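You operate a simulated robot arm through the tools that you are given. There is no shell and no other tool. Be economical: measure what you need, move in short steps, check, and stop when the job is done.

You are at the controls of a simulated robot arm. One attempt, no reset.

## Task
Put the white stand on the step platform. Fetch the green key fob from the car roof and set it on the black plate. Take the tagged bag on the upper shelf of the panel rack and put it away on the lower shelf of the wooden bench. Open the lid of the tall grey bin. Any order will do. Set down upright: white stand.

It is judged by the outcome, as a careful person would: the job done as asked, and still so three seconds after it is handed in. It fails if anything else is knocked over, pushed out of place, dropped, spilled or broken. Lids that push on must go on centred and level and be pressed home; caps that screw on are set level and turned clockwise until they are tight.

## Robot
A 7-joint arm with a two-finger parallel gripper on a trunk, on a base that drives. Base frame: it is fixed to the floor where the robot stands at the start and does not move with it; the origin is under the middle of the robot, x ahead of it, y to its left, z up. Lengths are in m, angles in degrees, forces in N, time in s.
With the tool pointing down near the work surface it reaches from about 0.1 to 0.82 m from the robot's upright axis, wherever it stands. Its first joint turns from -166.0 to 166.0 degrees. Places, roughly: black plate [-4, -1.9, 0.9]; key fob [-2, 0.25, 1.5]; lid of the tall grey bin [0.2, 3.8, 0.4]; lower shelf of the wooden bench [-1.8, -4.4, 0.3]; step platform [0.7, 0.8, 0.3]; tagged bag [-7.5, -4.75, 1]; white stand (14x19x25 cm) [0.7, 0, 0.5]. Payload 1.57 kg.
Tool frame: the origin (TCP) lies between the finger pads and is the grasp point; the fingertips stand 0.03 m ahead of it; z points along the fingers, y is the line along which they close. The gripper opens to 0.11 m. The fingers are 0.024 m wide and 0.012 m thick; the gripper's body (0.048 by 0.112 m) begins 0.078 m behind the TCP.
Orientation is that of the tool frame in the base frame, as [roll, pitch, yaw] about the fixed x, y, z axes, in that order (R = Rz(yaw) Ry(pitch) Rx(roll)). With the fingers straight down and closing along the base's y, the tool's x points along the base's -x, its y along +y and its z along -z.

## Interface
- The arm moves only by the tool jog_arm. Its argument "motion" is a list of rows, each a list of 3 entries, a list of its own where there are three numbers: the shift along the tool's x, y, z in units of 200 mm (1.0 is 200 mm), then the turn, a rotation vector about the tool's x, y, z in units of 180 degrees (1.0 is 180 degrees), then the finger opening in m, from 0 to 0.11. In form: [[[x, y, z], [rx, ry, rz], jaw], ...]. A call has 1 to 8 rows; each row is the pose to reach, as a shift and turn from the pose commanded when the call began, along the tool's axes at that moment. A call with a number of a shift or a turn outside -1 to 1 is refused whole. A row lasts 0.2 s, in which the tool goes at most 0.05 m and 8.6 degrees; a call with a longer step from one row to the next is refused whole, and so is a gripper value outside its range. A pose out of reach is approached as far as the arm can. The call stops where the force on the tool passes 40 N (or 10 N more than at its start, if that is more) or the arm is blocked; 0.2 s more then pass. Each finger travels about 0.108 m/s and halts on what it meets, pressing with about 31 N; the grip force reading is that of the motor and also rises with nothing between the fingers. The clock runs only during rows and for 0.2 s after the last one: add rows that repeat a pose to give the fingers time. The reply holds the time, the measured pose of the TCP, the force on the tool along the base axes, the opening and the grip force, in the units named above and with some noise, with the torque about the TCP (base axes, N m) and any sound that the robot's microphone picked up.
- Cameras (640 x 400 px; columns grow to the right, rows downward): "scene" is now at [0.4861, 0.2023, 1.3458]; the picture's right is [0.01, -1.00, 0.00], its down [-0.93, -0.01, -0.36] and it looks along [0.36, 0.00, -0.93] (base axes); focal length 226 px, centre (320, 200). "wrist" rides on the gripper at [0.07, 0.016, -0.141] in the tool frame; the picture's right is [-0.23, 0.97, 0.00], its down [-0.86, -0.20, -0.48] and it looks along [-0.47, -0.11, 0.88] (tool axes); focal length 222 px, centre (320, 200). There is no depth. A picture from a camera that has moved, and an enlarged one, comes with that camera's place and axes in the base frame and with its lens.
- camera(camera): a new picture of that camera. It takes no simulated time.
- raise_lower(by): slides the trunk up (or, below 0, down) by that many m; the arm and the scene camera ride with it, the base frame stays. It gives what a move gives, with no picture.
- steer(legs): drives the robot by 1 to 6 legs, each [ahead, left, turn to the left] in m, m and degrees, along the robot's own axes; the way and the turn of a leg run together, so that a leg with both is an arc; at most 1.5 m and 180 degrees a leg. The arm and the cameras ride along, it lands a little off, and it stops where it bumps. It gives what a move gives.
- turn_head(pan, tilt): turns the head with the scene camera to pan (to the left, within 103 degrees either way) and tilt (down, from -29 to 69), counted from straight ahead of the robot. It gives what a move gives.
- close_up(camera, box): a new picture of the part [left, top, right, bottom] of that camera's present view, enlarged. It takes no simulated time.
- job_done(): hands the job in; it is judged then, once.

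Go step by step. Nothing tells you exact positions but the pictures and the camera data: compare them with the known pose of the tool, close in by small moves and look again before you grip or let go. The budget is 165 turns and 128 pictures, counting those below and the enlarged ones. Unless the task says otherwise, let go and move clear before handing in, and close with one line.

The tools are called after "Emit:" as a command line: name --argument value ..., lists and objects as JSON in quotes. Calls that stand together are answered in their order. jog_arm: Moves the arm, as the interface text tells. Its arguments: {"type":"object","properties":{"motion":{"type":"array"}},"required":["motion"]} The other tools are called the same way: raise_lower (by) slides the trunk up or down; steer (legs) drives the base; turn_head (pan, tilt) turns the head that bears the scene camera; camera (camera) takes a picture; close_up (camera, box) takes an enlarged picture of a part of a camera's view; job_done () hands the job in.

At the start:

```text
t: 0.0
eef_pos: [0.3394, 0.3685, 0.7324]
tool_rot: [-180.0, 0.0, 180.0]
force: [-0.5, 0.0, -0.3]
wrist_torque: [0.01, 0.01, 0.0]
finger_gap: 0.11
grip_force: 0.0
trunk travel left (down, up): [-0.424, 0.186]
robot x, y, heading: [-0.0004, -0.0048, 0.1]
head pan, tilt: [0.4, 68.8]
```

scene: 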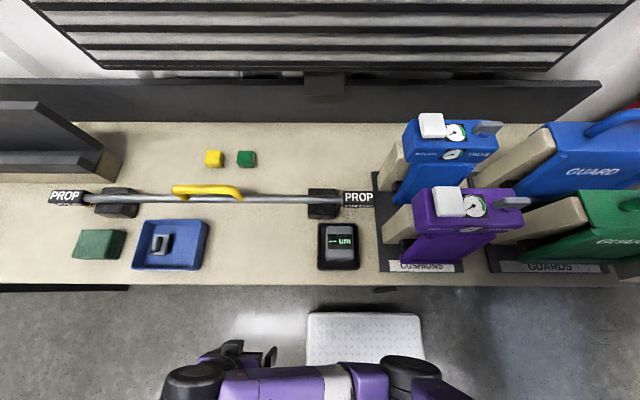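
wrist: 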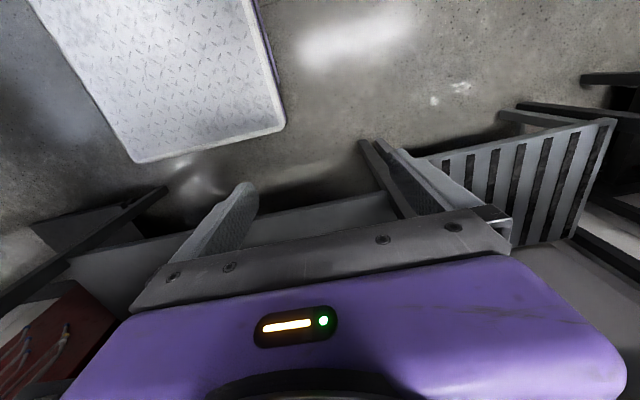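

I see a bench with trays, a barrier and blocks ahead of me, but no clear sign of the white stand. I'll look around with the head first.

Emit:
turn_head --pan 0 --tilt 30

Emit:
camera --camera "scene"

Emit:
turn_head --pan 80 --tilt 30

Emit:
camera --camera "scene"

Emit:
turn_head --pan -80 --tilt 30

Emit:
camera --camera "scene"

```text
t: 1.1
eef_pos: [0.3396, 0.3679, 0.7314]
tool_rot: [180.0, 0.0, 180.0]
force: [0.2, -0.7, 0.1]
wrist_torque: [-0.01, -0.04, -0.02]
finger_gap: 0.11
grip_force: 0.1
trunk travel left (down, up): [-0.424, 0.186]
robot x, y, heading: [0.0001, 0.0001, 0.2]
head pan, tilt: [0.0, 30.0]
```

```text
125 pictures are left
camera scene: at [0.5206, 0.2019, 1.3972], right [0.0, -1.0, 0.0], down [-0.5, 0.0, -0.87], along [0.87, 0.0, -0.5], focal length 226 px, centre (320, 200)
```

scene: 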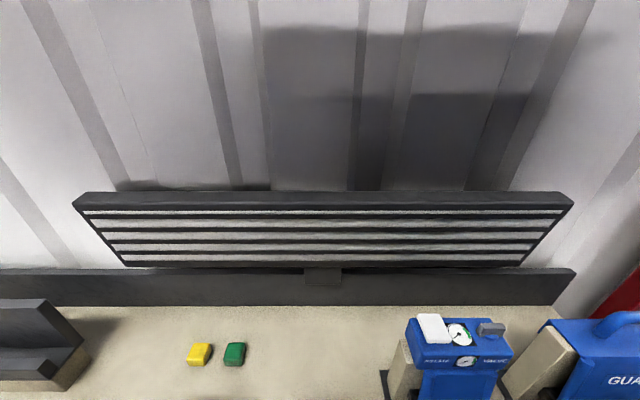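

```text
t: 2.6
eef_pos: [0.3381, 0.3679, 0.7318]
tool_rot: [180.0, 0.0, 180.0]
force: [0.0, 0.3, -0.9]
wrist_torque: [-0.02, 0.03, -0.04]
finger_gap: 0.1106
grip_force: 0.0
trunk travel left (down, up): [-0.424, 0.186]
robot x, y, heading: [0.002, -0.0017, -0.3]
head pan, tilt: [80.0, 30.0]
```

```text
124 pictures are left
camera scene: at [0.446, 0.2909, 1.3973], right [0.98, -0.17, 0.0], down [-0.09, -0.49, -0.87], along [0.15, 0.85, -0.5], focal length 226 px, centre (320, 200)
```

scene: 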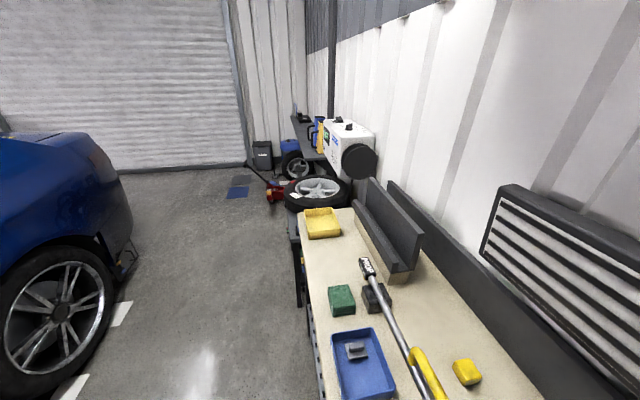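

```text
t: 5.0
eef_pos: [0.3403, 0.3678, 0.7324]
tool_rot: [180.0, 0.0, -180.0]
force: [0.6, 1.1, -0.5]
wrist_torque: [0.02, 0.01, 0.0]
finger_gap: 0.1099
grip_force: 0.0
trunk travel left (down, up): [-0.424, 0.186]
robot x, y, heading: [-0.0013, 0.002, -0.2]
head pan, tilt: [-80.0, 30.0]
```

```text
123 pictures are left
camera scene: at [0.446, 0.1128, 1.3973], right [-0.98, -0.17, 0.0], down [-0.09, 0.49, -0.87], along [0.15, -0.85, -0.5], focal length 226 px, centre (320, 200)
```

scene: 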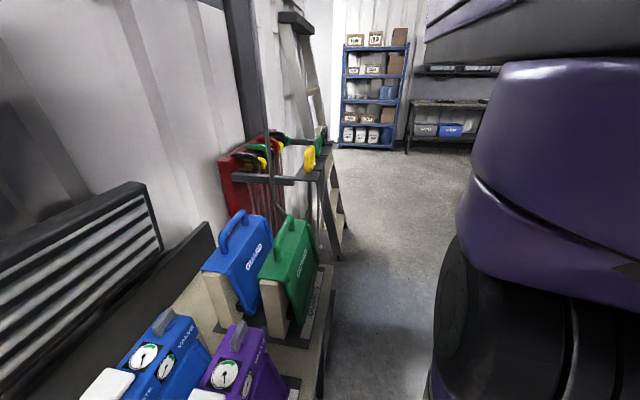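

The bench front edge is at about x=0.49, and the stand and step platform look to be under the bench. I'll back up a bit, lower the trunk and look beneath.

Emit:
turn_head --pan 103 --tilt 30

Emit:
camera --camera "scene"

Emit:
turn_head --pan -103 --tilt 30

Emit:
camera --camera "scene"

Emit:
steer --legs '[[-0.3, 0, 0]]'

Emit:
raise_lower --by -0.3

Emit:
turn_head --pan 10 --tilt 35

Emit:
camera --camera "scene"

Emit:
camera --camera "wrist"

```text
t: 7.8
eef_pos: [0.3395, 0.3691, 0.7317]
tool_rot: [-179.9, 0.1, 180.0]
force: [-0.2, -0.2, 0.3]
wrist_torque: [-0.03, -0.01, -0.01]
finger_gap: 0.11
grip_force: 0.0
trunk travel left (down, up): [-0.424, 0.186]
robot x, y, heading: [-0.0014, -0.0031, -0.2]
head pan, tilt: [103.0, 30.0]
```

```text
122 pictures are left
camera scene: at [0.4099, 0.29, 1.3973], right [0.97, 0.22, 0.0], down [0.11, -0.49, -0.87], along [-0.19, 0.84, -0.5], focal length 226 px, centre (320, 200)
```

scene: 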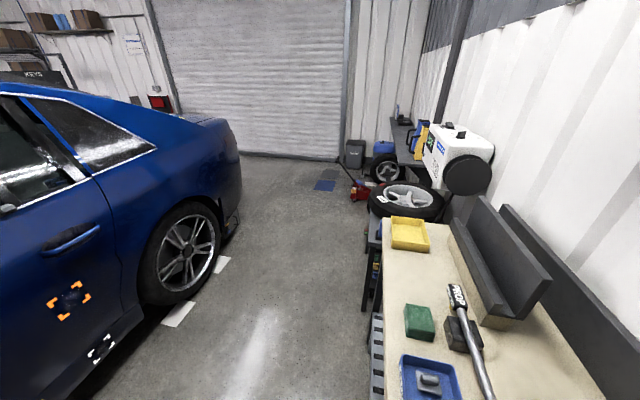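

```text
t: 10.8
eef_pos: [0.3396, 0.3682, 0.7321]
tool_rot: [-179.9, 0.0, -180.0]
force: [1.0, -0.7, 0.7]
wrist_torque: [-0.02, -0.01, 0.03]
finger_gap: 0.1099
grip_force: 0.2
trunk travel left (down, up): [-0.424, 0.186]
robot x, y, heading: [-0.0021, 0.0016, 0.0]
head pan, tilt: [-103.0, 30.0]
```

```text
121 pictures are left
camera scene: at [0.4099, 0.1137, 1.3973], right [-0.97, 0.22, 0.0], down [0.11, 0.49, -0.87], along [-0.19, -0.84, -0.5], focal length 226 px, centre (320, 200)
```

scene: 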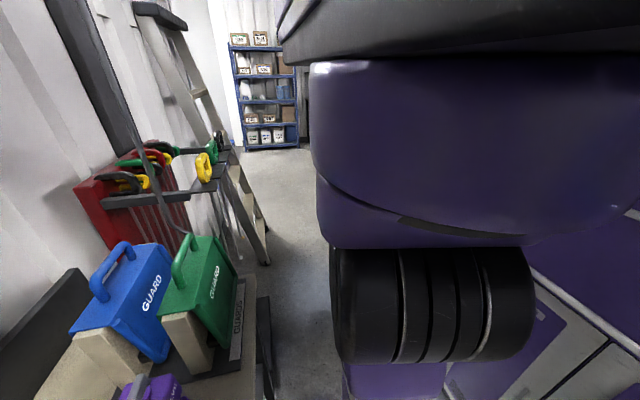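

```text
t: 13.0
eef_pos: [0.0641, 0.3835, 0.7318]
tool_rot: [-180.0, -0.1, -177.2]
force: [1.3, 0.2, 0.2]
wrist_torque: [0.02, 0.05, -0.01]
finger_gap: 0.1099
grip_force: 0.1
trunk travel left (down, up): [-0.424, 0.186]
robot x, y, heading: [-0.2605, -0.0019, 2.8]
head pan, tilt: [-103.0, 30.0]
stopped in leg 1: the robot was blocked; the commanded pose is now the measured one
```

```text
t: 16.0
eef_pos: [0.063, 0.3845, 0.4337]
tool_rot: [180.0, 0.0, -177.3]
force: [0.1, 1.2, -0.5]
wrist_torque: [0.0, 0.0, 0.0]
finger_gap: 0.11
grip_force: 0.1
trunk travel left (down, up): [-0.124, 0.486]
robot x, y, heading: [-0.2593, -0.0043, 2.8]
head pan, tilt: [-103.0, 30.0]
```

```text
t: 17.9
eef_pos: [0.063, 0.3843, 0.4316]
tool_rot: [179.9, 0.0, -177.3]
force: [0.1, -0.6, -0.2]
wrist_torque: [-0.03, 0.01, 0.01]
finger_gap: 0.1101
grip_force: 0.1
trunk travel left (down, up): [-0.124, 0.486]
robot x, y, heading: [-0.2617, -0.0035, 2.8]
head pan, tilt: [10.0, 35.0]
```

```text
120 pictures are left
camera scene: at [0.2467, 0.2413, 1.0894], right [0.22, -0.98, 0.0], down [-0.56, -0.13, -0.82], along [0.8, 0.18, -0.57], focal length 226 px, centre (320, 200)
```

scene: 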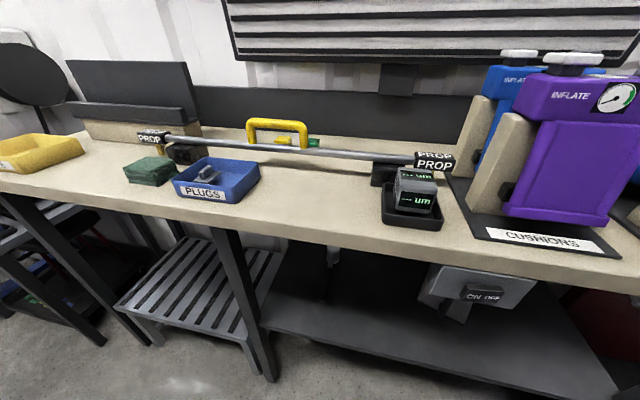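

```text
119 pictures are left
camera wrist: at [-0.0083, 0.3967, 0.5735], right [0.18, 0.98, 0.0], down [0.86, -0.16, 0.48], along [0.47, -0.09, -0.88], focal length 222 px, centre (320, 200)
```

wrist: 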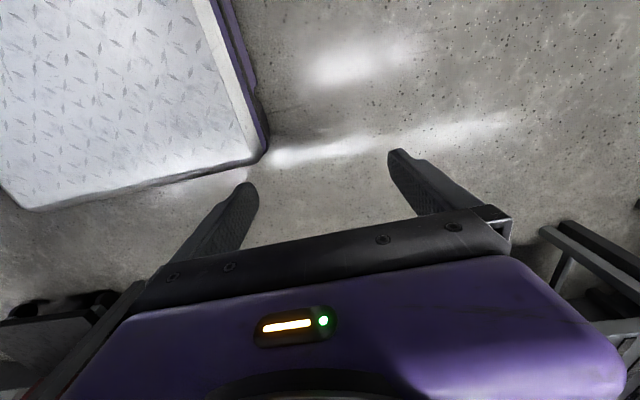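

The step platform (slatted) sits to the left under the bench, and a white item stands on the lower shelf below the black dish. I'll zoom in on both.

Emit:
close_up --camera "scene" --box '[380, 230, 580, 355]'

Emit:
raise_lower --by -0.1

Emit:
turn_head --pan -15 --tilt 40

Emit:
camera --camera "scene"

```text
3.20 times, centred on (480, 292) of scene
camera zoom: at [0.2467, 0.2413, 1.0894], right [0.22, -0.98, 0.0], down [-0.56, -0.13, -0.82], along [0.8, 0.18, -0.57], focal length 724 px, centre (-192, -96)
```

zoom: 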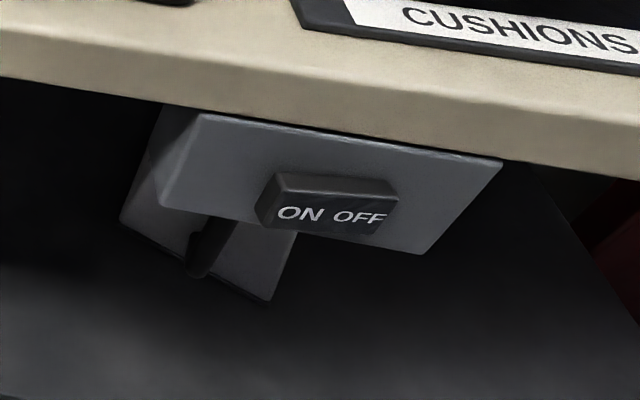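

```text
t: 19.3
eef_pos: [0.0617, 0.3835, 0.3322]
tool_rot: [-180.0, 0.1, -177.3]
force: [0.5, 0.2, 1.0]
wrist_torque: [0.0, 0.0, -0.02]
finger_gap: 0.11
grip_force: 0.0
trunk travel left (down, up): [-0.024, 0.586]
robot x, y, heading: [-0.2613, -0.0038, 2.9]
head pan, tilt: [10.0, 35.0]
```

```text
t: 20.2
eef_pos: [0.0625, 0.3831, 0.3321]
tool_rot: [-180.0, 0.1, -177.4]
force: [0.0, 0.4, 0.8]
wrist_torque: [0.0, 0.0, 0.04]
finger_gap: 0.11
grip_force: 0.1
trunk travel left (down, up): [-0.024, 0.586]
robot x, y, heading: [-0.2581, -0.0008, 2.4]
head pan, tilt: [-15.0, 40.0]
```

```text
117 pictures are left
camera scene: at [0.2439, 0.2039, 0.9819], right [-0.21, -0.98, 0.0], down [-0.63, 0.14, -0.77], along [0.75, -0.16, -0.64], focal length 226 px, centre (320, 200)
```

scene: 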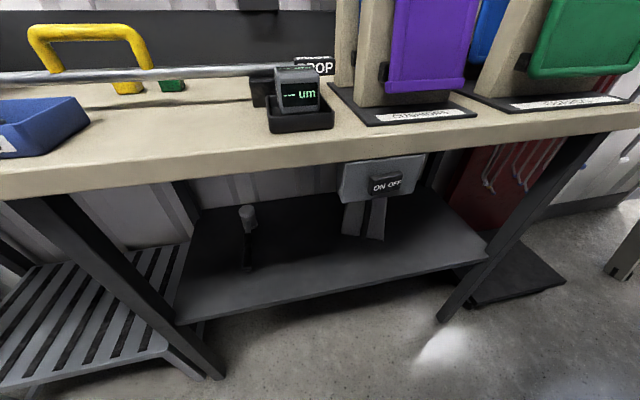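

Emit:
close_up --camera "scene" --box '[320, 145, 448, 265]'

Emit:
close_up --camera "scene" --box '[0, 180, 320, 400]'

```text
3.33 times, centred on (384, 205) of scene
camera zoom: at [0.2439, 0.2039, 0.9819], right [-0.21, -0.98, 0.0], down [-0.63, 0.14, -0.77], along [0.75, -0.16, -0.64], focal length 755 px, centre (107, 183)
```

zoom: 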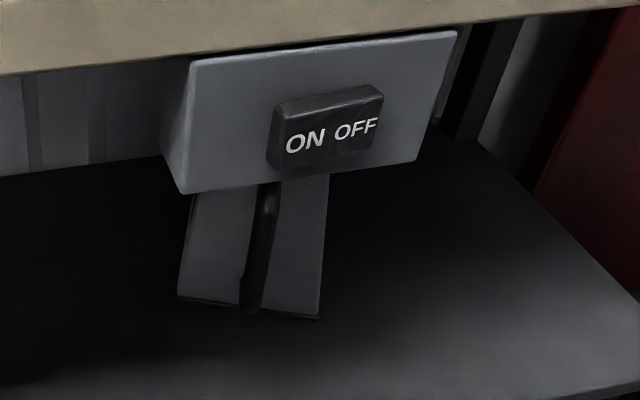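

```text
1.82 times, centred on (160, 290) of scene
camera zoom: at [0.2439, 0.2039, 0.9819], right [-0.21, -0.98, 0.0], down [-0.63, 0.14, -0.77], along [0.75, -0.16, -0.64], focal length 412 px, centre (611, 36)
```

zoom: 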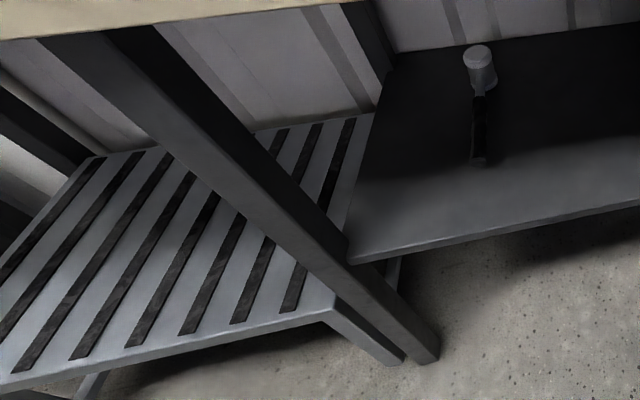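

The stand is a column with a wide head box, and a small tool stands beside it on the shelf, left of it. I'll pitch the gripper to horizontal, pointing forward, to look under the bench with the wrist camera.

Emit:
jog_arm --motion '[[[0, 0, -0.2], [0, -0.045, 0], 0.11], [[0, 0, -0.4], [0, -0.09, 0], 0.11], [[0, 0, -0.6], [0, -0.135, 0], 0.11], [[0, 0, -0.7], [0, -0.18, 0], 0.11], [[0, 0, -0.7], [0, -0.225, 0], 0.11], [[0, 0, -0.7], [0, -0.27, 0], 0.11]]'

Emit:
jog_arm --motion '[[[0, 0, 0], [0, -0.045, 0], 0.11], [[0, 0, 0], [0, -0.09, 0], 0.11], [[0, 0, 0], [0, -0.135, 0], 0.11], [[0, 0, 0], [0, -0.18, 0], 0.11], [[0, 0, 0], [0, -0.23, 0], 0.11]]'

Emit:
camera --camera "wrist"

Emit:
camera --camera "scene"

```text
t: 21.6
eef_pos: [0.0599, 0.383, 0.4724]
tool_rot: [179.9, 48.9, -177.2]
force: [-0.8, -0.8, 1.0]
wrist_torque: [-0.02, -0.01, -0.03]
finger_gap: 0.1099
grip_force: 0.0
out of reach, approached as far as the arm can: row 1, 2
trunk travel left (down, up): [-0.024, 0.586]
robot x, y, heading: [-0.2628, 0.0016, 2.5]
head pan, tilt: [-15.0, 40.0]
```

```text
refused: row 5 steps farther than a row can; nothing moved
```

```text
114 pictures are left
camera wrist: at [-0.0931, 0.3906, 0.5138], right [0.1, 0.98, 0.17], down [0.21, -0.19, 0.96], along [0.97, -0.06, -0.23], focal length 222 px, centre (320, 200)
```

wrist: 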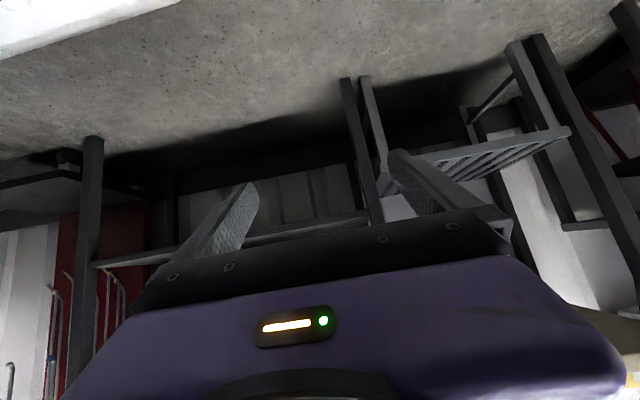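

```text
113 pictures are left
camera scene: at [0.2437, 0.2037, 0.9819], right [-0.21, -0.98, 0.0], down [-0.63, 0.14, -0.77], along [0.75, -0.16, -0.64], focal length 226 px, centre (320, 200)
```

scene: 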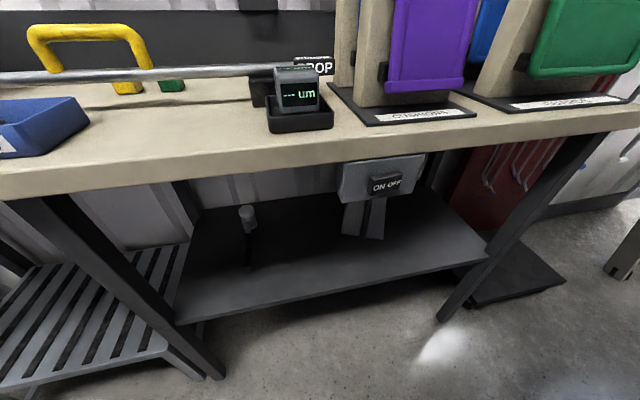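

The view is upside down with the camera below. I'll finish the pitch to horizontal, then roll the tool so the camera is on top.

Emit:
jog_arm --motion '[[[0, 0, 0], [0, -0.045, 0], 0.11], [[0, 0, 0], [0, -0.09, 0], 0.11], [[0, 0, 0], [0, -0.135, 0], 0.11], [[0, 0, 0], [0, -0.18, 0], 0.11], [[0, 0, 0], [0, -0.226, 0], 0.11]]'

Emit:
jog_arm --motion '[[[0, 0, 0], [0, 0, 0.047], 0.11], [[0, 0, 0], [0, 0, 0.094], 0.11], [[0, 0, 0], [0, 0, 0.141], 0.11], [[0, 0, 0], [0, 0, 0.188], 0.11], [[0, 0, 0], [0, 0, 0.235], 0.11], [[0, 0, 0], [0, 0, 0.282], 0.11], [[0, 0, 0], [0, 0, 0.329], 0.11], [[0, 0, 0], [0, 0, 0.376], 0.11]]'

Emit:
jog_arm --motion '[[[0, 0, 0], [0, 0, 0.047], 0.11], [[0, 0, 0], [0, 0, 0.094], 0.11], [[0, 0, 0], [0, 0, 0.124], 0.11]]'

Emit:
camera --camera "wrist"

```text
t: 22.8
eef_pos: [0.061, 0.3838, 0.4726]
tool_rot: [174.9, 89.4, 177.7]
force: [-0.4, 0.0, 0.2]
wrist_torque: [0.06, -0.01, 0.02]
finger_gap: 0.1101
grip_force: 0.1
trunk travel left (down, up): [-0.024, 0.586]
robot x, y, heading: [-0.26, 0.0003, 2.8]
head pan, tilt: [-15.0, 40.0]
```

```text
t: 24.6
eef_pos: [0.0631, 0.3831, 0.4713]
tool_rot: [90.8, 22.2, 92.9]
force: [0.4, -0.2, 0.3]
wrist_torque: [-0.01, 0.01, -0.02]
finger_gap: 0.1102
grip_force: 0.0
trunk travel left (down, up): [-0.024, 0.586]
robot x, y, heading: [-0.2591, 0.0007, 2.8]
head pan, tilt: [-15.0, 40.0]
```

```text
t: 25.4
eef_pos: [0.0647, 0.3902, 0.4798]
tool_rot: [91.0, 0.6, 92.5]
force: [0.1, 0.1, 0.4]
wrist_torque: [0.01, -0.02, -0.03]
finger_gap: 0.1102
grip_force: 0.0
out of reach, approached as far as the arm can: row 3
trunk travel left (down, up): [-0.024, 0.586]
robot x, y, heading: [-0.2582, -0.0005, 2.7]
head pan, tilt: [-15.0, 40.0]
```

```text
112 pictures are left
camera wrist: at [-0.081, 0.4525, 0.4972], right [0.02, -0.22, 0.98], down [-0.44, -0.88, -0.18], along [0.9, -0.43, -0.12], focal length 222 px, centre (320, 200)
```

wrist: 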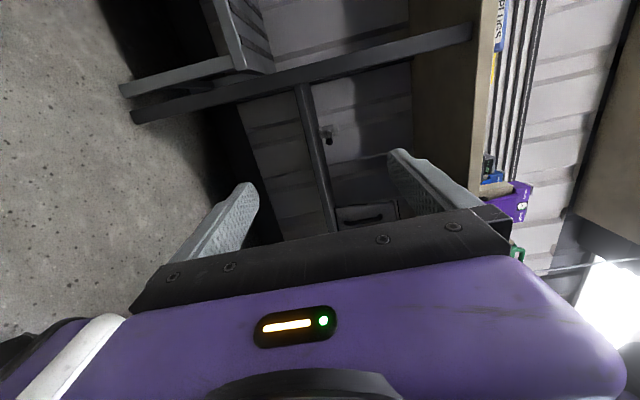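

Emit:
close_up --camera "wrist" --box '[270, 120, 430, 240]'

```text
3.33 times, centred on (350, 180) of wrist
camera zoom: at [-0.081, 0.4525, 0.4972], right [0.02, -0.22, 0.98], down [-0.44, -0.88, -0.18], along [0.9, -0.43, -0.12], focal length 740 px, centre (220, 267)
```

zoom: 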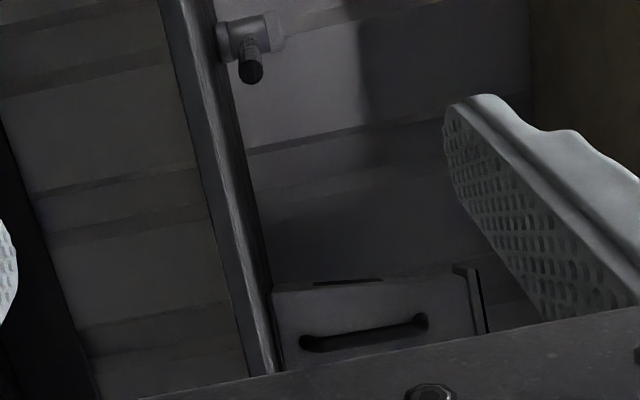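

The stand's slotted body and head show in the picture, and the other small item is a fitting lying on the shelf. I'll slide the tool toward y=0 for a frontal view.

Emit:
jog_arm --motion '[[[-0.2, 0, 0], [0, 0, 0], 0.11], [[-0.4, 0, 0], [0, 0, 0], 0.11], [[-0.6, 0, 0], [0, 0, 0], 0.11], [[-0.8, 0, 0], [0, 0, 0], 0.11], [[-1, 0, 0], [0, 0, 0], 0.11]]'

Emit:
camera --camera "wrist"

```text
t: 26.6
eef_pos: [0.0689, 0.1941, 0.4926]
tool_rot: [90.7, 0.2, 92.7]
force: [0.0, 0.1, 0.1]
wrist_torque: [0.05, 0.01, 0.02]
finger_gap: 0.1099
grip_force: 0.1
out of reach, approached as far as the arm can: row 5
trunk travel left (down, up): [-0.024, 0.586]
robot x, y, heading: [-0.2618, -0.0006, 2.7]
head pan, tilt: [-15.0, 40.0]
```

```text
110 pictures are left
camera wrist: at [-0.0746, 0.2574, 0.5108], right [0.02, -0.22, 0.97], down [-0.44, -0.88, -0.19], along [0.9, -0.42, -0.12], focal length 222 px, centre (320, 200)
```

wrist: 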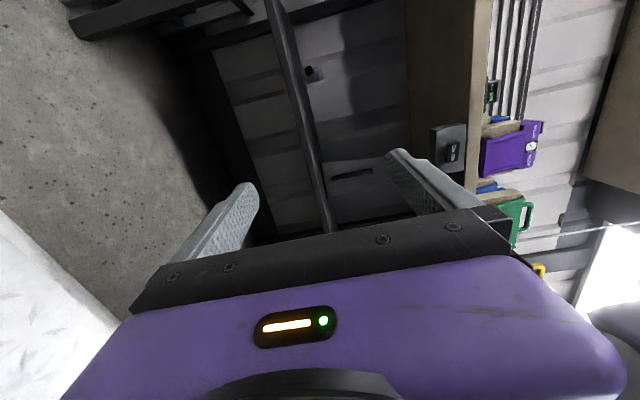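

The ON/OFF box hangs from the bench's edge and isn't part of the stand. The stand is the slotted white piece on the shelf, so I'll zoom in on it.

Emit:
close_up --camera "wrist" --box '[270, 120, 430, 220]'

Emit:
turn_head --pan 5 --tilt 45

Emit:
camera --camera "scene"

```text
4.00 times, centred on (350, 170) of wrist
camera zoom: at [-0.0746, 0.2574, 0.5108], right [0.02, -0.22, 0.97], down [-0.44, -0.88, -0.19], along [0.9, -0.42, -0.12], focal length 888 px, centre (200, 320)
```

zoom: 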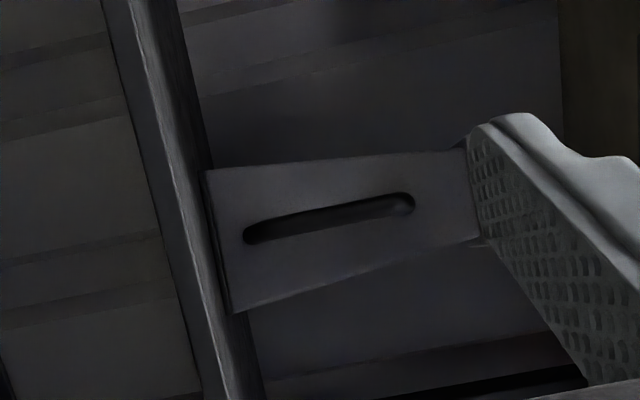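

```text
t: 27.4
eef_pos: [0.0687, 0.194, 0.4919]
tool_rot: [90.9, 0.3, 92.6]
force: [-0.9, -0.6, -0.1]
wrist_torque: [0.01, 0.01, -0.04]
finger_gap: 0.1101
grip_force: 0.0
trunk travel left (down, up): [-0.024, 0.586]
robot x, y, heading: [-0.2633, -0.0038, 2.7]
head pan, tilt: [5.0, 45.0]
```

```text
108 pictures are left
camera scene: at [0.2414, 0.2328, 0.9746], right [0.13, -0.99, 0.0], down [-0.7, -0.09, -0.71], along [0.7, 0.09, -0.71], focal length 226 px, centre (320, 200)
```

scene: 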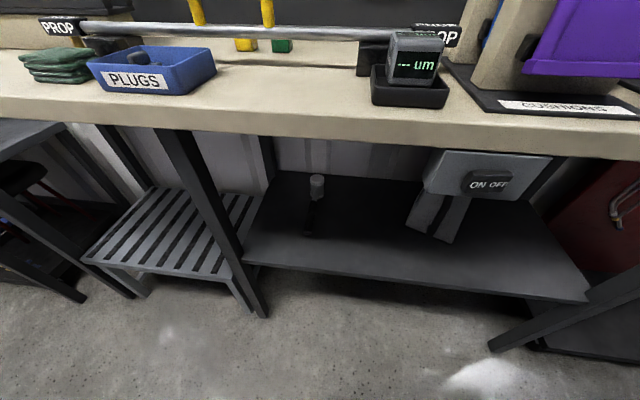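

I now place the shelf at about z=0.44, with the stand's front bottom edge running from (0.71,0.02) to (0.65,-0.07). It is yawed about -35° and narrows toward the top. I'll roll the fingers back to close horizontally and drive a little forward for a frontal look.

Emit:
jog_arm --motion '[[[0, 0, 0], [0, 0, -0.047], 0.11], [[0, 0, 0], [0, 0, -0.094], 0.11], [[0, 0, 0], [0, 0, -0.141], 0.11], [[0, 0, 0], [0, 0, -0.188], 0.11], [[0, 0, 0], [0, 0, -0.235], 0.11], [[0, 0, 0], [0, 0, -0.282], 0.11], [[0, 0, 0], [0, 0, -0.329], 0.11], [[0, 0, 0], [0, 0, -0.376], 0.11]]'

Emit:
jog_arm --motion '[[[0, 0, 0], [0, 0, -0.047], 0.11], [[0, 0, 0], [0, 0, -0.094], 0.11], [[0, 0, 0], [0, 0, -0.124], 0.11]]'

Emit:
jog_arm --motion '[[[-0.2, 0, 0], [0.04, 0, 0], 0.11], [[-0.4, 0, 0], [0.08, 0, 0], 0.11], [[-0.5, 0, 0], [0.12, 0, 0], 0.11], [[-0.6, 0, 0], [0.15, 0, 0], 0.11]]'

Emit:
camera --camera "wrist"

```text
t: 29.2
eef_pos: [0.0668, 0.1948, 0.4904]
tool_rot: [91.9, 67.8, 94.4]
force: [0.4, -0.1, 0.5]
wrist_torque: [0.0, -0.02, -0.02]
finger_gap: 0.1098
grip_force: 0.0
trunk travel left (down, up): [-0.024, 0.586]
robot x, y, heading: [-0.2575, -0.0024, 2.8]
head pan, tilt: [5.0, 45.0]
```

```text
t: 30.0
eef_pos: [0.0676, 0.1955, 0.4897]
tool_rot: [-173.8, 89.4, -171.1]
force: [0.6, 0.4, 0.0]
wrist_torque: [0.04, 0.01, 0.03]
finger_gap: 0.1101
grip_force: 0.1
trunk travel left (down, up): [-0.024, 0.586]
robot x, y, heading: [-0.2562, -0.0007, 2.8]
head pan, tilt: [5.0, 45.0]
```

```text
t: 31.0
eef_pos: [0.069, 0.1938, 0.611]
tool_rot: [-155.1, 89.2, -179.4]
force: [0.0, 0.0, 0.2]
wrist_torque: [0.0, -0.02, 0.01]
finger_gap: 0.1099
grip_force: 0.1
trunk travel left (down, up): [-0.024, 0.586]
robot x, y, heading: [-0.2598, -0.0001, 2.5]
head pan, tilt: [5.0, 45.0]
```

```text
107 pictures are left
camera wrist: at [-0.054, 0.2667, 0.5425], right [0.4, 0.89, 0.22], down [-0.51, 0.02, 0.86], along [0.76, -0.46, 0.46], focal length 222 px, centre (320, 200)
```

wrist: 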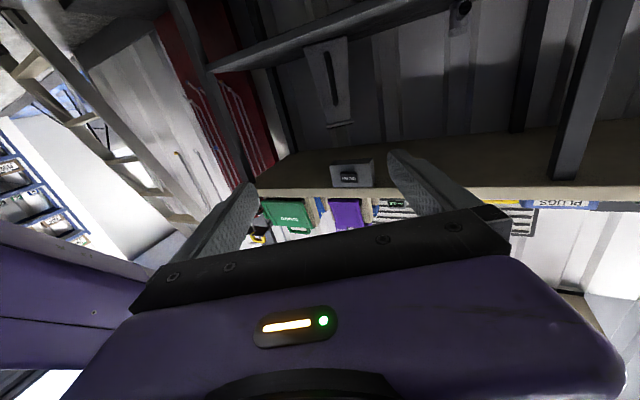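

Emit:
steer --legs '[[0.2, 0, -2.5]]'

Emit:
camera --camera "wrist"

Emit:
camera --camera "scene"

```text
t: 32.6
eef_pos: [0.2827, 0.1794, 0.6095]
tool_rot: [-153.9, 89.3, 178.9]
force: [-0.3, -0.7, -0.2]
wrist_torque: [-0.02, 0.05, 0.0]
finger_gap: 0.1101
grip_force: 0.0
trunk travel left (down, up): [-0.024, 0.586]
robot x, y, heading: [-0.0573, 0.0051, -0.2]
head pan, tilt: [5.0, 45.0]
```

```text
106 pictures are left
camera wrist: at [0.1641, 0.2595, 0.5422], right [0.45, 0.86, 0.22], down [-0.51, 0.04, 0.86], along [0.74, -0.5, 0.46], focal length 222 px, centre (320, 200)
```

wrist: 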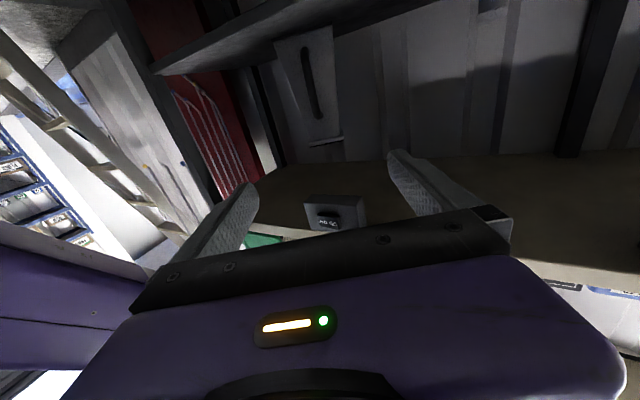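

```text
105 pictures are left
camera scene: at [0.4571, 0.21, 0.9747], right [0.08, -1.0, 0.0], down [-0.7, -0.06, -0.71], along [0.7, 0.06, -0.71], focal length 226 px, centre (320, 200)
```

scene: 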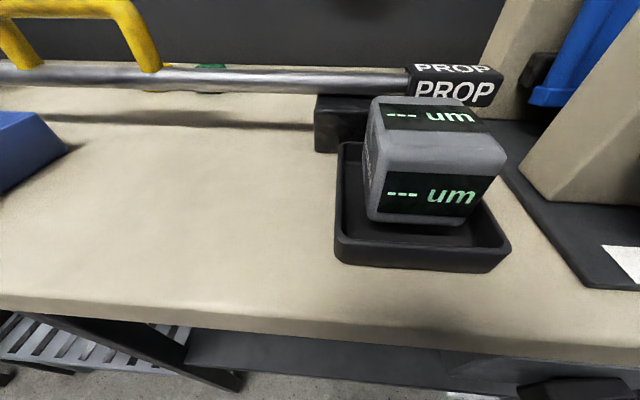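

Emit:
close_up --camera "wrist" --box '[230, 10, 400, 160]'

```text
2.67 times, centred on (315, 85) of wrist
camera zoom: at [0.1641, 0.2595, 0.5422], right [0.45, 0.86, 0.22], down [-0.51, 0.04, 0.86], along [0.74, -0.5, 0.46], focal length 592 px, centre (333, 507)
```

zoom: 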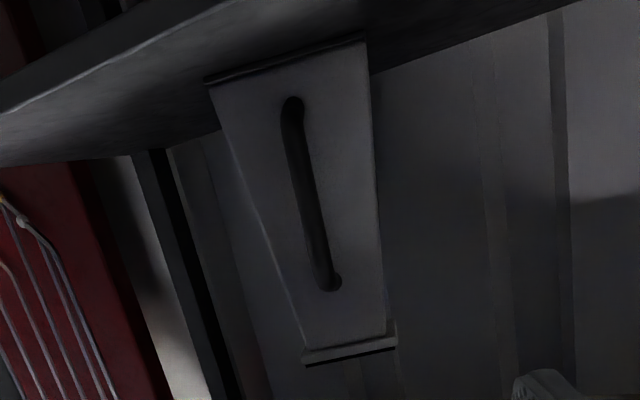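

The stand is a tapered block with a slot and a cap, about 9 cm wide just below the cap. It faces yaw ≈ -33° with its front at about (0.70,-0.04). I'll raise the trunk slightly, align the tool and approach partway.

Emit:
raise_lower --by 0.04

Emit:
jog_arm --motion '[[[0, 0.02, 0.2], [0.008, 0, 0], 0.11], [[0, 0.04, 0.4], [0.016, 0, 0], 0.11], [[0, 0.06, 0.6], [0.024, 0, 0], 0.11], [[0, 0.093, 0.8], [0.033, 0, 0], 0.11]]'

Emit:
camera --camera "wrist"

Emit:
turn_head --pan 0 --tilt 69

Emit:
camera --camera "scene"

```text
t: 33.4
eef_pos: [0.2838, 0.1809, 0.65]
tool_rot: [-154.2, 89.3, 178.4]
force: [0.1, 0.1, -0.2]
wrist_torque: [-0.01, 0.04, 0.02]
finger_gap: 0.1103
grip_force: 0.2
trunk travel left (down, up): [-0.064, 0.546]
robot x, y, heading: [-0.0561, 0.0028, -0.4]
head pan, tilt: [5.0, 45.0]
```

```text
t: 34.4
eef_pos: [0.4351, 0.1219, 0.6485]
tool_rot: [-147.5, 89.3, 179.3]
force: [-0.7, 0.1, 0.5]
wrist_torque: [0.02, 0.0, -0.01]
finger_gap: 0.1102
grip_force: 0.1
trunk travel left (down, up): [-0.064, 0.546]
robot x, y, heading: [-0.0552, 0.005, -0.5]
head pan, tilt: [5.0, 45.0]
```

```text
103 pictures are left
camera wrist: at [0.3243, 0.2137, 0.5799], right [0.54, 0.81, 0.22], down [-0.5, 0.1, 0.86], along [0.68, -0.57, 0.46], focal length 222 px, centre (320, 200)
```

wrist: 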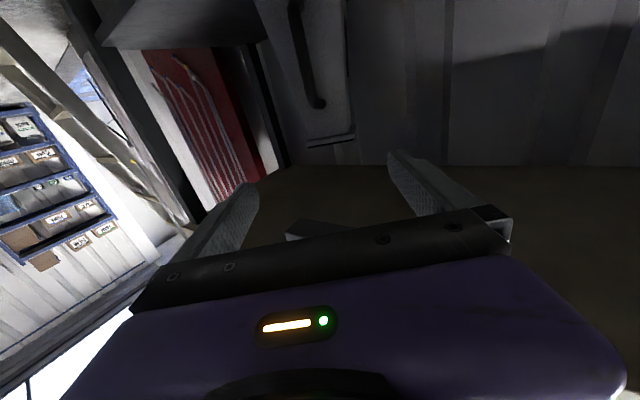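

```text
t: 35.3
eef_pos: [0.4336, 0.1224, 0.6472]
tool_rot: [-147.7, 89.3, 179.1]
force: [0.4, -0.5, 0.5]
wrist_torque: [0.0, 0.0, -0.01]
finger_gap: 0.1101
grip_force: 0.0
trunk travel left (down, up): [-0.064, 0.546]
robot x, y, heading: [-0.0541, 0.0018, 0.0]
head pan, tilt: [0.0, 68.8]
```

```text
102 pictures are left
camera scene: at [0.4321, 0.2031, 0.9859], right [-0.01, -1.0, 0.0], down [-0.93, 0.01, -0.36], along [0.36, 0.0, -0.93], focal length 226 px, centre (320, 200)
```

scene: 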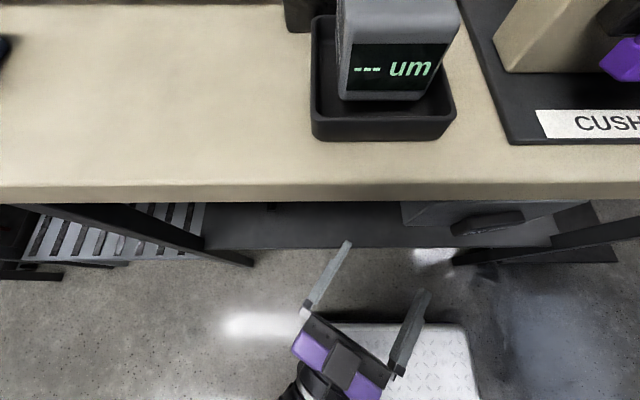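

Emit:
close_up --camera "wrist" --box '[250, 60, 410, 160]'

```text
4.00 times, centred on (330, 110) of wrist
camera zoom: at [0.3238, 0.2139, 0.5799], right [0.54, 0.81, 0.22], down [-0.5, 0.1, 0.86], along [0.68, -0.57, 0.46], focal length 888 px, centre (280, 560)
```

zoom: 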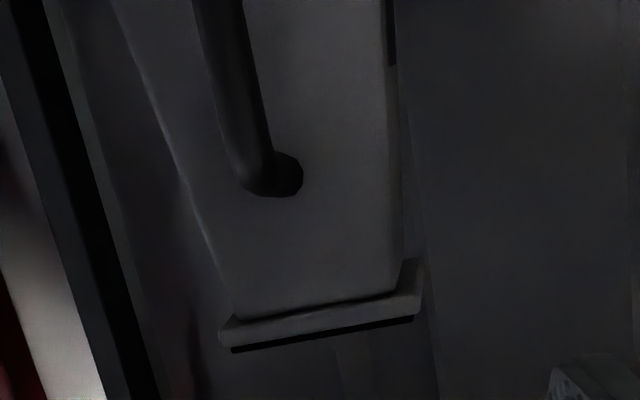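

The tool is parallel to the cap's edge, and the stand's centre is about 12 mm to tool +y. I'll correct that and advance 0.2 m.

Emit:
jog_arm --motion '[[[0, 0.03, 0.2], [0, 0, 0], 0.11], [[0, 0.06, 0.4], [0, 0, 0], 0.11], [[0, 0.06, 0.6], [0, 0, 0], 0.11], [[0, 0.06, 0.8], [0, 0, 0], 0.11], [[0, 0.06, 1.0], [0, 0, 0], 0.11]]'

Emit:
camera --camera "wrist"

Emit:
camera --camera "scene"

```text
t: 36.5
eef_pos: [0.6123, 0.0233, 0.6438]
tool_rot: [-149.3, 89.3, 177.3]
force: [-0.1, 0.2, -0.4]
wrist_torque: [0.0, -0.02, -0.02]
finger_gap: 0.11
grip_force: 0.0
trunk travel left (down, up): [-0.064, 0.546]
robot x, y, heading: [-0.0554, 0.0067, -0.3]
head pan, tilt: [0.0, 68.8]
```

```text
100 pictures are left
camera wrist: at [0.5018, 0.1145, 0.5758], right [0.54, 0.81, 0.22], down [-0.5, 0.09, 0.86], along [0.68, -0.57, 0.46], focal length 222 px, centre (320, 200)
```

wrist: 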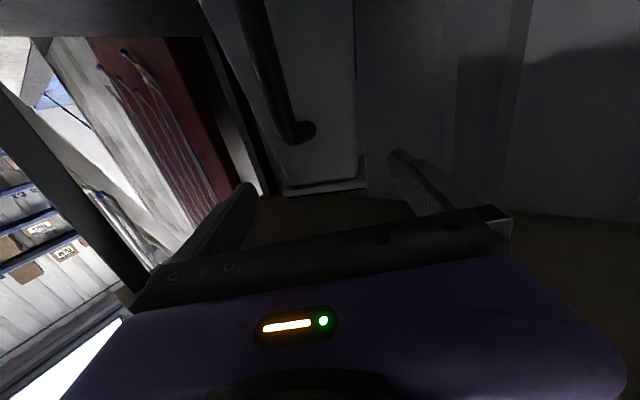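

```text
99 pictures are left
camera scene: at [0.4319, 0.2031, 0.9858], right [-0.01, -1.0, 0.0], down [-0.93, 0.01, -0.36], along [0.36, 0.0, -0.93], focal length 226 px, centre (320, 200)
```

scene: 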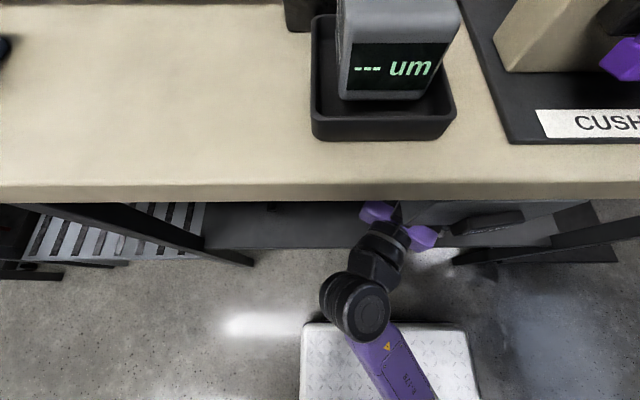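

Emit:
close_up --camera "wrist" --box '[200, 80, 440, 230]'

```text
2.67 times, centred on (320, 155) of wrist
camera zoom: at [0.5018, 0.1145, 0.5758], right [0.54, 0.81, 0.22], down [-0.5, 0.09, 0.86], along [0.68, -0.57, 0.46], focal length 592 px, centre (320, 320)
```

zoom: 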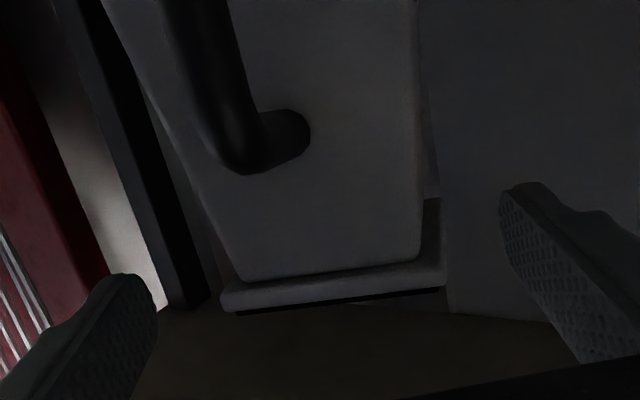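

Centred within 3 mm, with about 93 mm of width to straddle. I'll advance the rest of the way.

Emit:
jog_arm --motion '[[[0, -0.01, 0.2], [0, 0, 0], 0.11], [[0, -0.015, 0.35], [0, 0, 0], 0.11], [[0, -0.015, 0.5], [0, 0, 0], 0.11], [[0, -0.015, 0.65], [0, 0, 0], 0.11], [[0, -0.015, 0.78], [0, 0, 0], 0.11]]'

Emit:
camera --camera "wrist"

```text
t: 37.7
eef_pos: [0.7368, -0.0634, 0.6447]
tool_rot: [-148.8, 89.3, 177.9]
force: [-0.6, 1.0, 0.5]
wrist_torque: [0.04, -0.05, 0.08]
finger_gap: 0.1099
grip_force: 0.0
trunk travel left (down, up): [-0.064, 0.546]
robot x, y, heading: [-0.0525, 0.0076, -0.4]
head pan, tilt: [0.0, 68.8]
```

```text
97 pictures are left
camera wrist: at [0.6263, 0.0277, 0.5758], right [0.54, 0.81, 0.22], down [-0.5, 0.1, 0.86], along [0.68, -0.57, 0.46], focal length 222 px, centre (320, 200)
```

wrist: 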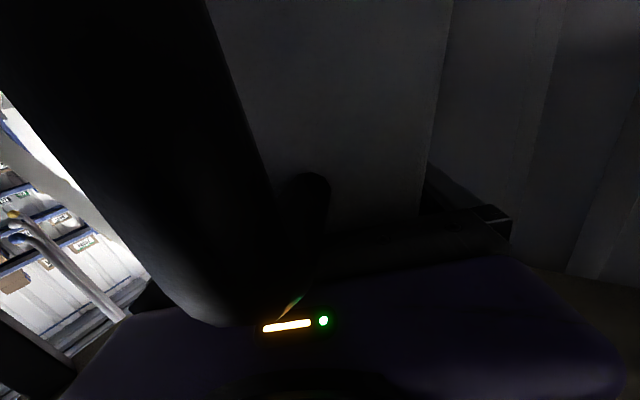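

The black slot is really a D-handle that protrudes, now close to the palm, but the force reading is near zero. I'll close the jaws.

Emit:
jog_arm --motion '[[[0, 0, 0], [0, 0, 0], 0.1], [[0, 0, 0], [0, 0, 0], 0.085], [[0, 0, 0], [0, 0, 0], 0.075], [[0, 0, 0], [0, 0, 0], 0.075], [[0, 0, 0], [0, 0, 0], 0.075]]'

Emit:
camera --camera "wrist"

```text
t: 38.9
eef_pos: [0.737, -0.0616, 0.6437]
tool_rot: [-143.3, 89.3, -176.5]
force: [5.0, -1.8, 4.7]
wrist_torque: [-0.63, 0.38, 0.25]
finger_gap: 0.0896
grip_force: 31.2
trunk travel left (down, up): [-0.064, 0.546]
robot x, y, heading: [-0.0548, 0.0039, -0.3]
head pan, tilt: [0.0, 68.8]
```

```text
96 pictures are left
camera wrist: at [0.6261, 0.0275, 0.5761], right [0.54, 0.81, 0.22], down [-0.5, 0.1, 0.86], along [0.68, -0.57, 0.46], focal length 222 px, centre (320, 200)
```

wrist: 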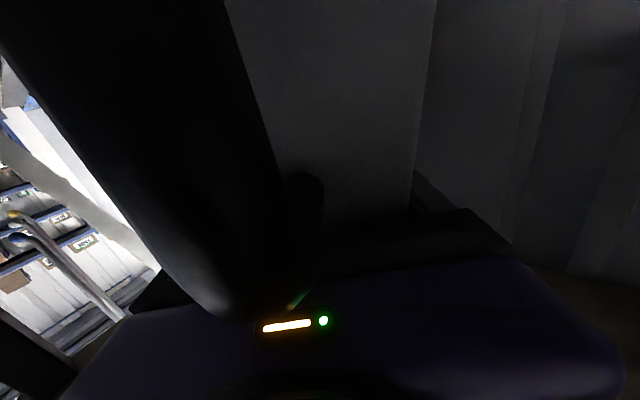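

Gripped at 90 mm. Lift 2.5 cm and check.

Emit:
jog_arm --motion '[[[-0.03, 0, 0], [0, 0, 0], 0.07], [[-0.08, 0, 0], [0, 0, 0], 0.07], [[-0.125, 0, 0], [0, 0, 0], 0.07], [[-0.125, 0, 0], [0, 0, 0], 0.07]]'

Emit:
camera --camera "wrist"

```text
t: 39.9
eef_pos: [0.7356, -0.0647, 0.6679]
tool_rot: [-149.6, 89.3, 177.3]
force: [-0.1, -0.1, -8.4]
wrist_torque: [-0.11, -0.11, -0.01]
finger_gap: 0.0893
grip_force: 31.3
trunk travel left (down, up): [-0.064, 0.546]
robot x, y, heading: [-0.057, 0.0039, -0.4]
head pan, tilt: [0.0, 68.8]
```

```text
95 pictures are left
camera wrist: at [0.6257, 0.0268, 0.6008], right [0.54, 0.81, 0.22], down [-0.5, 0.1, 0.86], along [0.68, -0.57, 0.46], focal length 222 px, centre (320, 200)
```

wrist: 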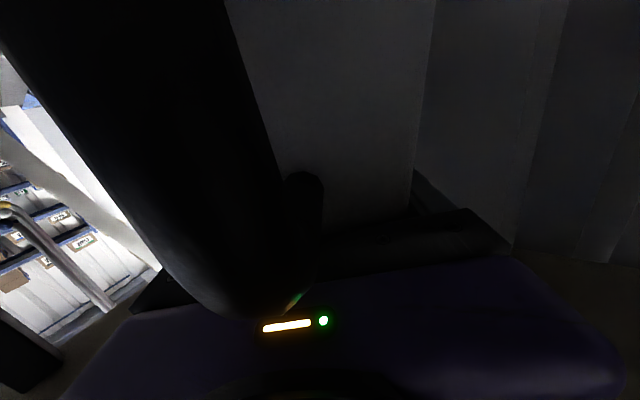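

The stand is lifted (about 0.85 kg) with roughly 2.5 cm clearance. Now retract it out from under the bench.

Emit:
jog_arm --motion '[[[0, 0, -0.2], [0, 0, 0], 0.07], [[0, 0, -0.4], [0, 0, 0], 0.07], [[0, 0, -0.6], [0, 0, 0], 0.07], [[0, 0, -0.8], [0, 0, 0], 0.07], [[0, 0, -1.0], [0, 0, 0], 0.07]]'

Emit:
jog_arm --motion '[[[0, 0, -0.2], [0, 0, 0], 0.07], [[0, 0, -0.4], [0, 0, 0], 0.07], [[0, 0, -0.6], [0, 0, 0], 0.07], [[0, 0, -0.8], [0, 0, 0], 0.07], [[0, 0, -1.0], [0, 0, 0], 0.07]]'

Emit:
camera --camera "scene"

```text
t: 41.1
eef_pos: [0.568, 0.0447, 0.6719]
tool_rot: [-149.6, 89.3, 177.2]
force: [-0.4, -0.3, -9.4]
wrist_torque: [-0.08, -0.09, 0.01]
finger_gap: 0.0895
grip_force: 30.6
trunk travel left (down, up): [-0.064, 0.546]
robot x, y, heading: [-0.0566, -0.0003, -0.5]
head pan, tilt: [0.0, 68.8]
```

```text
t: 42.3
eef_pos: [0.4007, 0.1548, 0.6707]
tool_rot: [-151.2, 89.3, 175.5]
force: [-1.1, 0.2, -10.1]
wrist_torque: [-0.06, -0.1, 0.01]
finger_gap: 0.0893
grip_force: 30.9
trunk travel left (down, up): [-0.064, 0.546]
robot x, y, heading: [-0.0552, 0.0014, -0.4]
head pan, tilt: [0.0, 68.8]
```

```text
94 pictures are left
camera scene: at [0.4321, 0.203, 0.9857], right [-0.01, -1.0, 0.0], down [-0.93, 0.01, -0.36], along [0.36, 0.0, -0.93], focal length 226 px, centre (320, 200)
```

scene: 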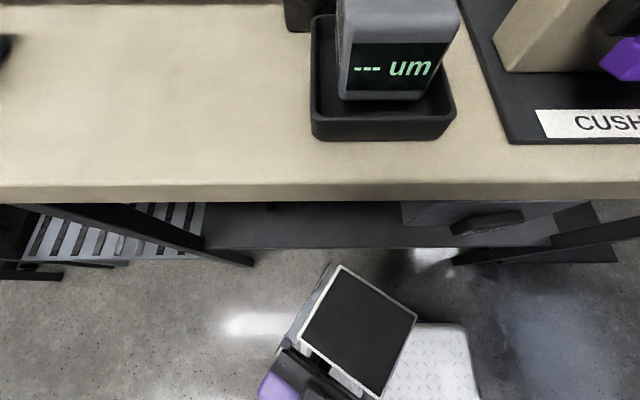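

The stand is clear of the bench. I'll bring it to yaw 0 and closer in, then back up slightly and drive left to face the step platform.

Emit:
jog_arm --motion '[[[0, -0.09, -0.06], [-0.035, 0, 0], 0.07], [[0, -0.18, -0.12], [-0.07, 0, 0], 0.07], [[0, -0.27, -0.18], [-0.105, 0, 0], 0.07], [[0, -0.36, -0.24], [-0.14, 0, 0], 0.07], [[0, -0.45, -0.29], [-0.18, 0, 0], 0.07]]'

Emit:
steer --legs '[[-0.12, 0, 0]]'

Emit:
steer --legs '[[0, 0.6, 0]]'

Emit:
turn_head --pan 0 --tilt 50

Emit:
camera --camera "scene"

Emit:
camera --camera "wrist"

```text
t: 43.5
eef_pos: [0.3023, 0.1112, 0.6757]
tool_rot: [175.3, 89.3, 174.5]
force: [0.7, 0.1, -9.4]
wrist_torque: [0.02, -0.16, 0.02]
finger_gap: 0.0894
grip_force: 30.9
trunk travel left (down, up): [-0.064, 0.546]
robot x, y, heading: [-0.0563, 0.0058, -0.3]
head pan, tilt: [0.0, 68.8]
```

```text
t: 44.7
eef_pos: [0.1827, 0.1122, 0.6745]
tool_rot: [179.3, 89.2, 178.4]
force: [-0.2, 0.2, -10.1]
wrist_torque: [0.0, -0.13, -0.01]
finger_gap: 0.0895
grip_force: 31.1
trunk travel left (down, up): [-0.064, 0.546]
robot x, y, heading: [-0.1714, 0.0038, -0.3]
head pan, tilt: [0.0, 68.8]
```

```text
t: 48.2
eef_pos: [0.1923, 0.7248, 0.674]
tool_rot: [179.9, 89.2, 178.4]
force: [0.1, 0.9, -8.6]
wrist_torque: [0.0, -0.13, 0.0]
finger_gap: 0.0894
grip_force: 31.3
trunk travel left (down, up): [-0.064, 0.546]
robot x, y, heading: [-0.1687, 0.6231, -1.0]
head pan, tilt: [0.0, 68.8]
```

```text
t: 49.0
eef_pos: [0.1915, 0.7233, 0.6735]
tool_rot: [-179.6, 89.2, 178.9]
force: [0.3, 0.8, -9.5]
wrist_torque: [-0.02, -0.15, -0.05]
finger_gap: 0.0892
grip_force: 30.6
trunk travel left (down, up): [-0.064, 0.546]
robot x, y, heading: [-0.1658, 0.6205, -1.3]
head pan, tilt: [0.0, 50.0]
```

```text
93 pictures are left
camera scene: at [0.3438, 0.8141, 1.0076], right [-0.02, -1.0, 0.0], down [-0.77, 0.01, -0.64], along [0.64, -0.01, -0.77], focal length 226 px, centre (320, 200)
```

scene: 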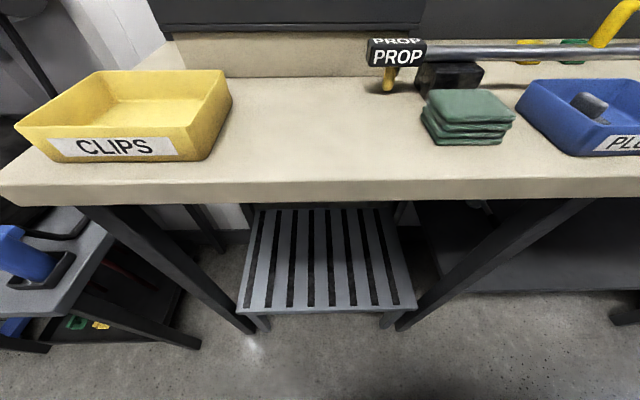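

```text
92 pictures are left
camera wrist: at [0.0499, 0.7442, 0.6066], right [0.03, 0.97, 0.23], down [-0.47, -0.19, 0.86], along [0.88, -0.13, 0.45], focal length 222 px, centre (320, 200)
```

wrist: 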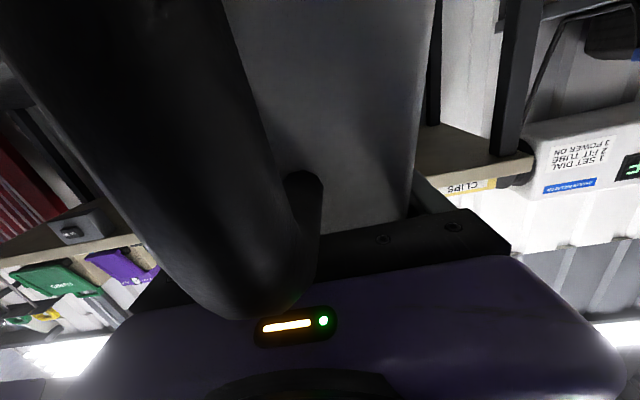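

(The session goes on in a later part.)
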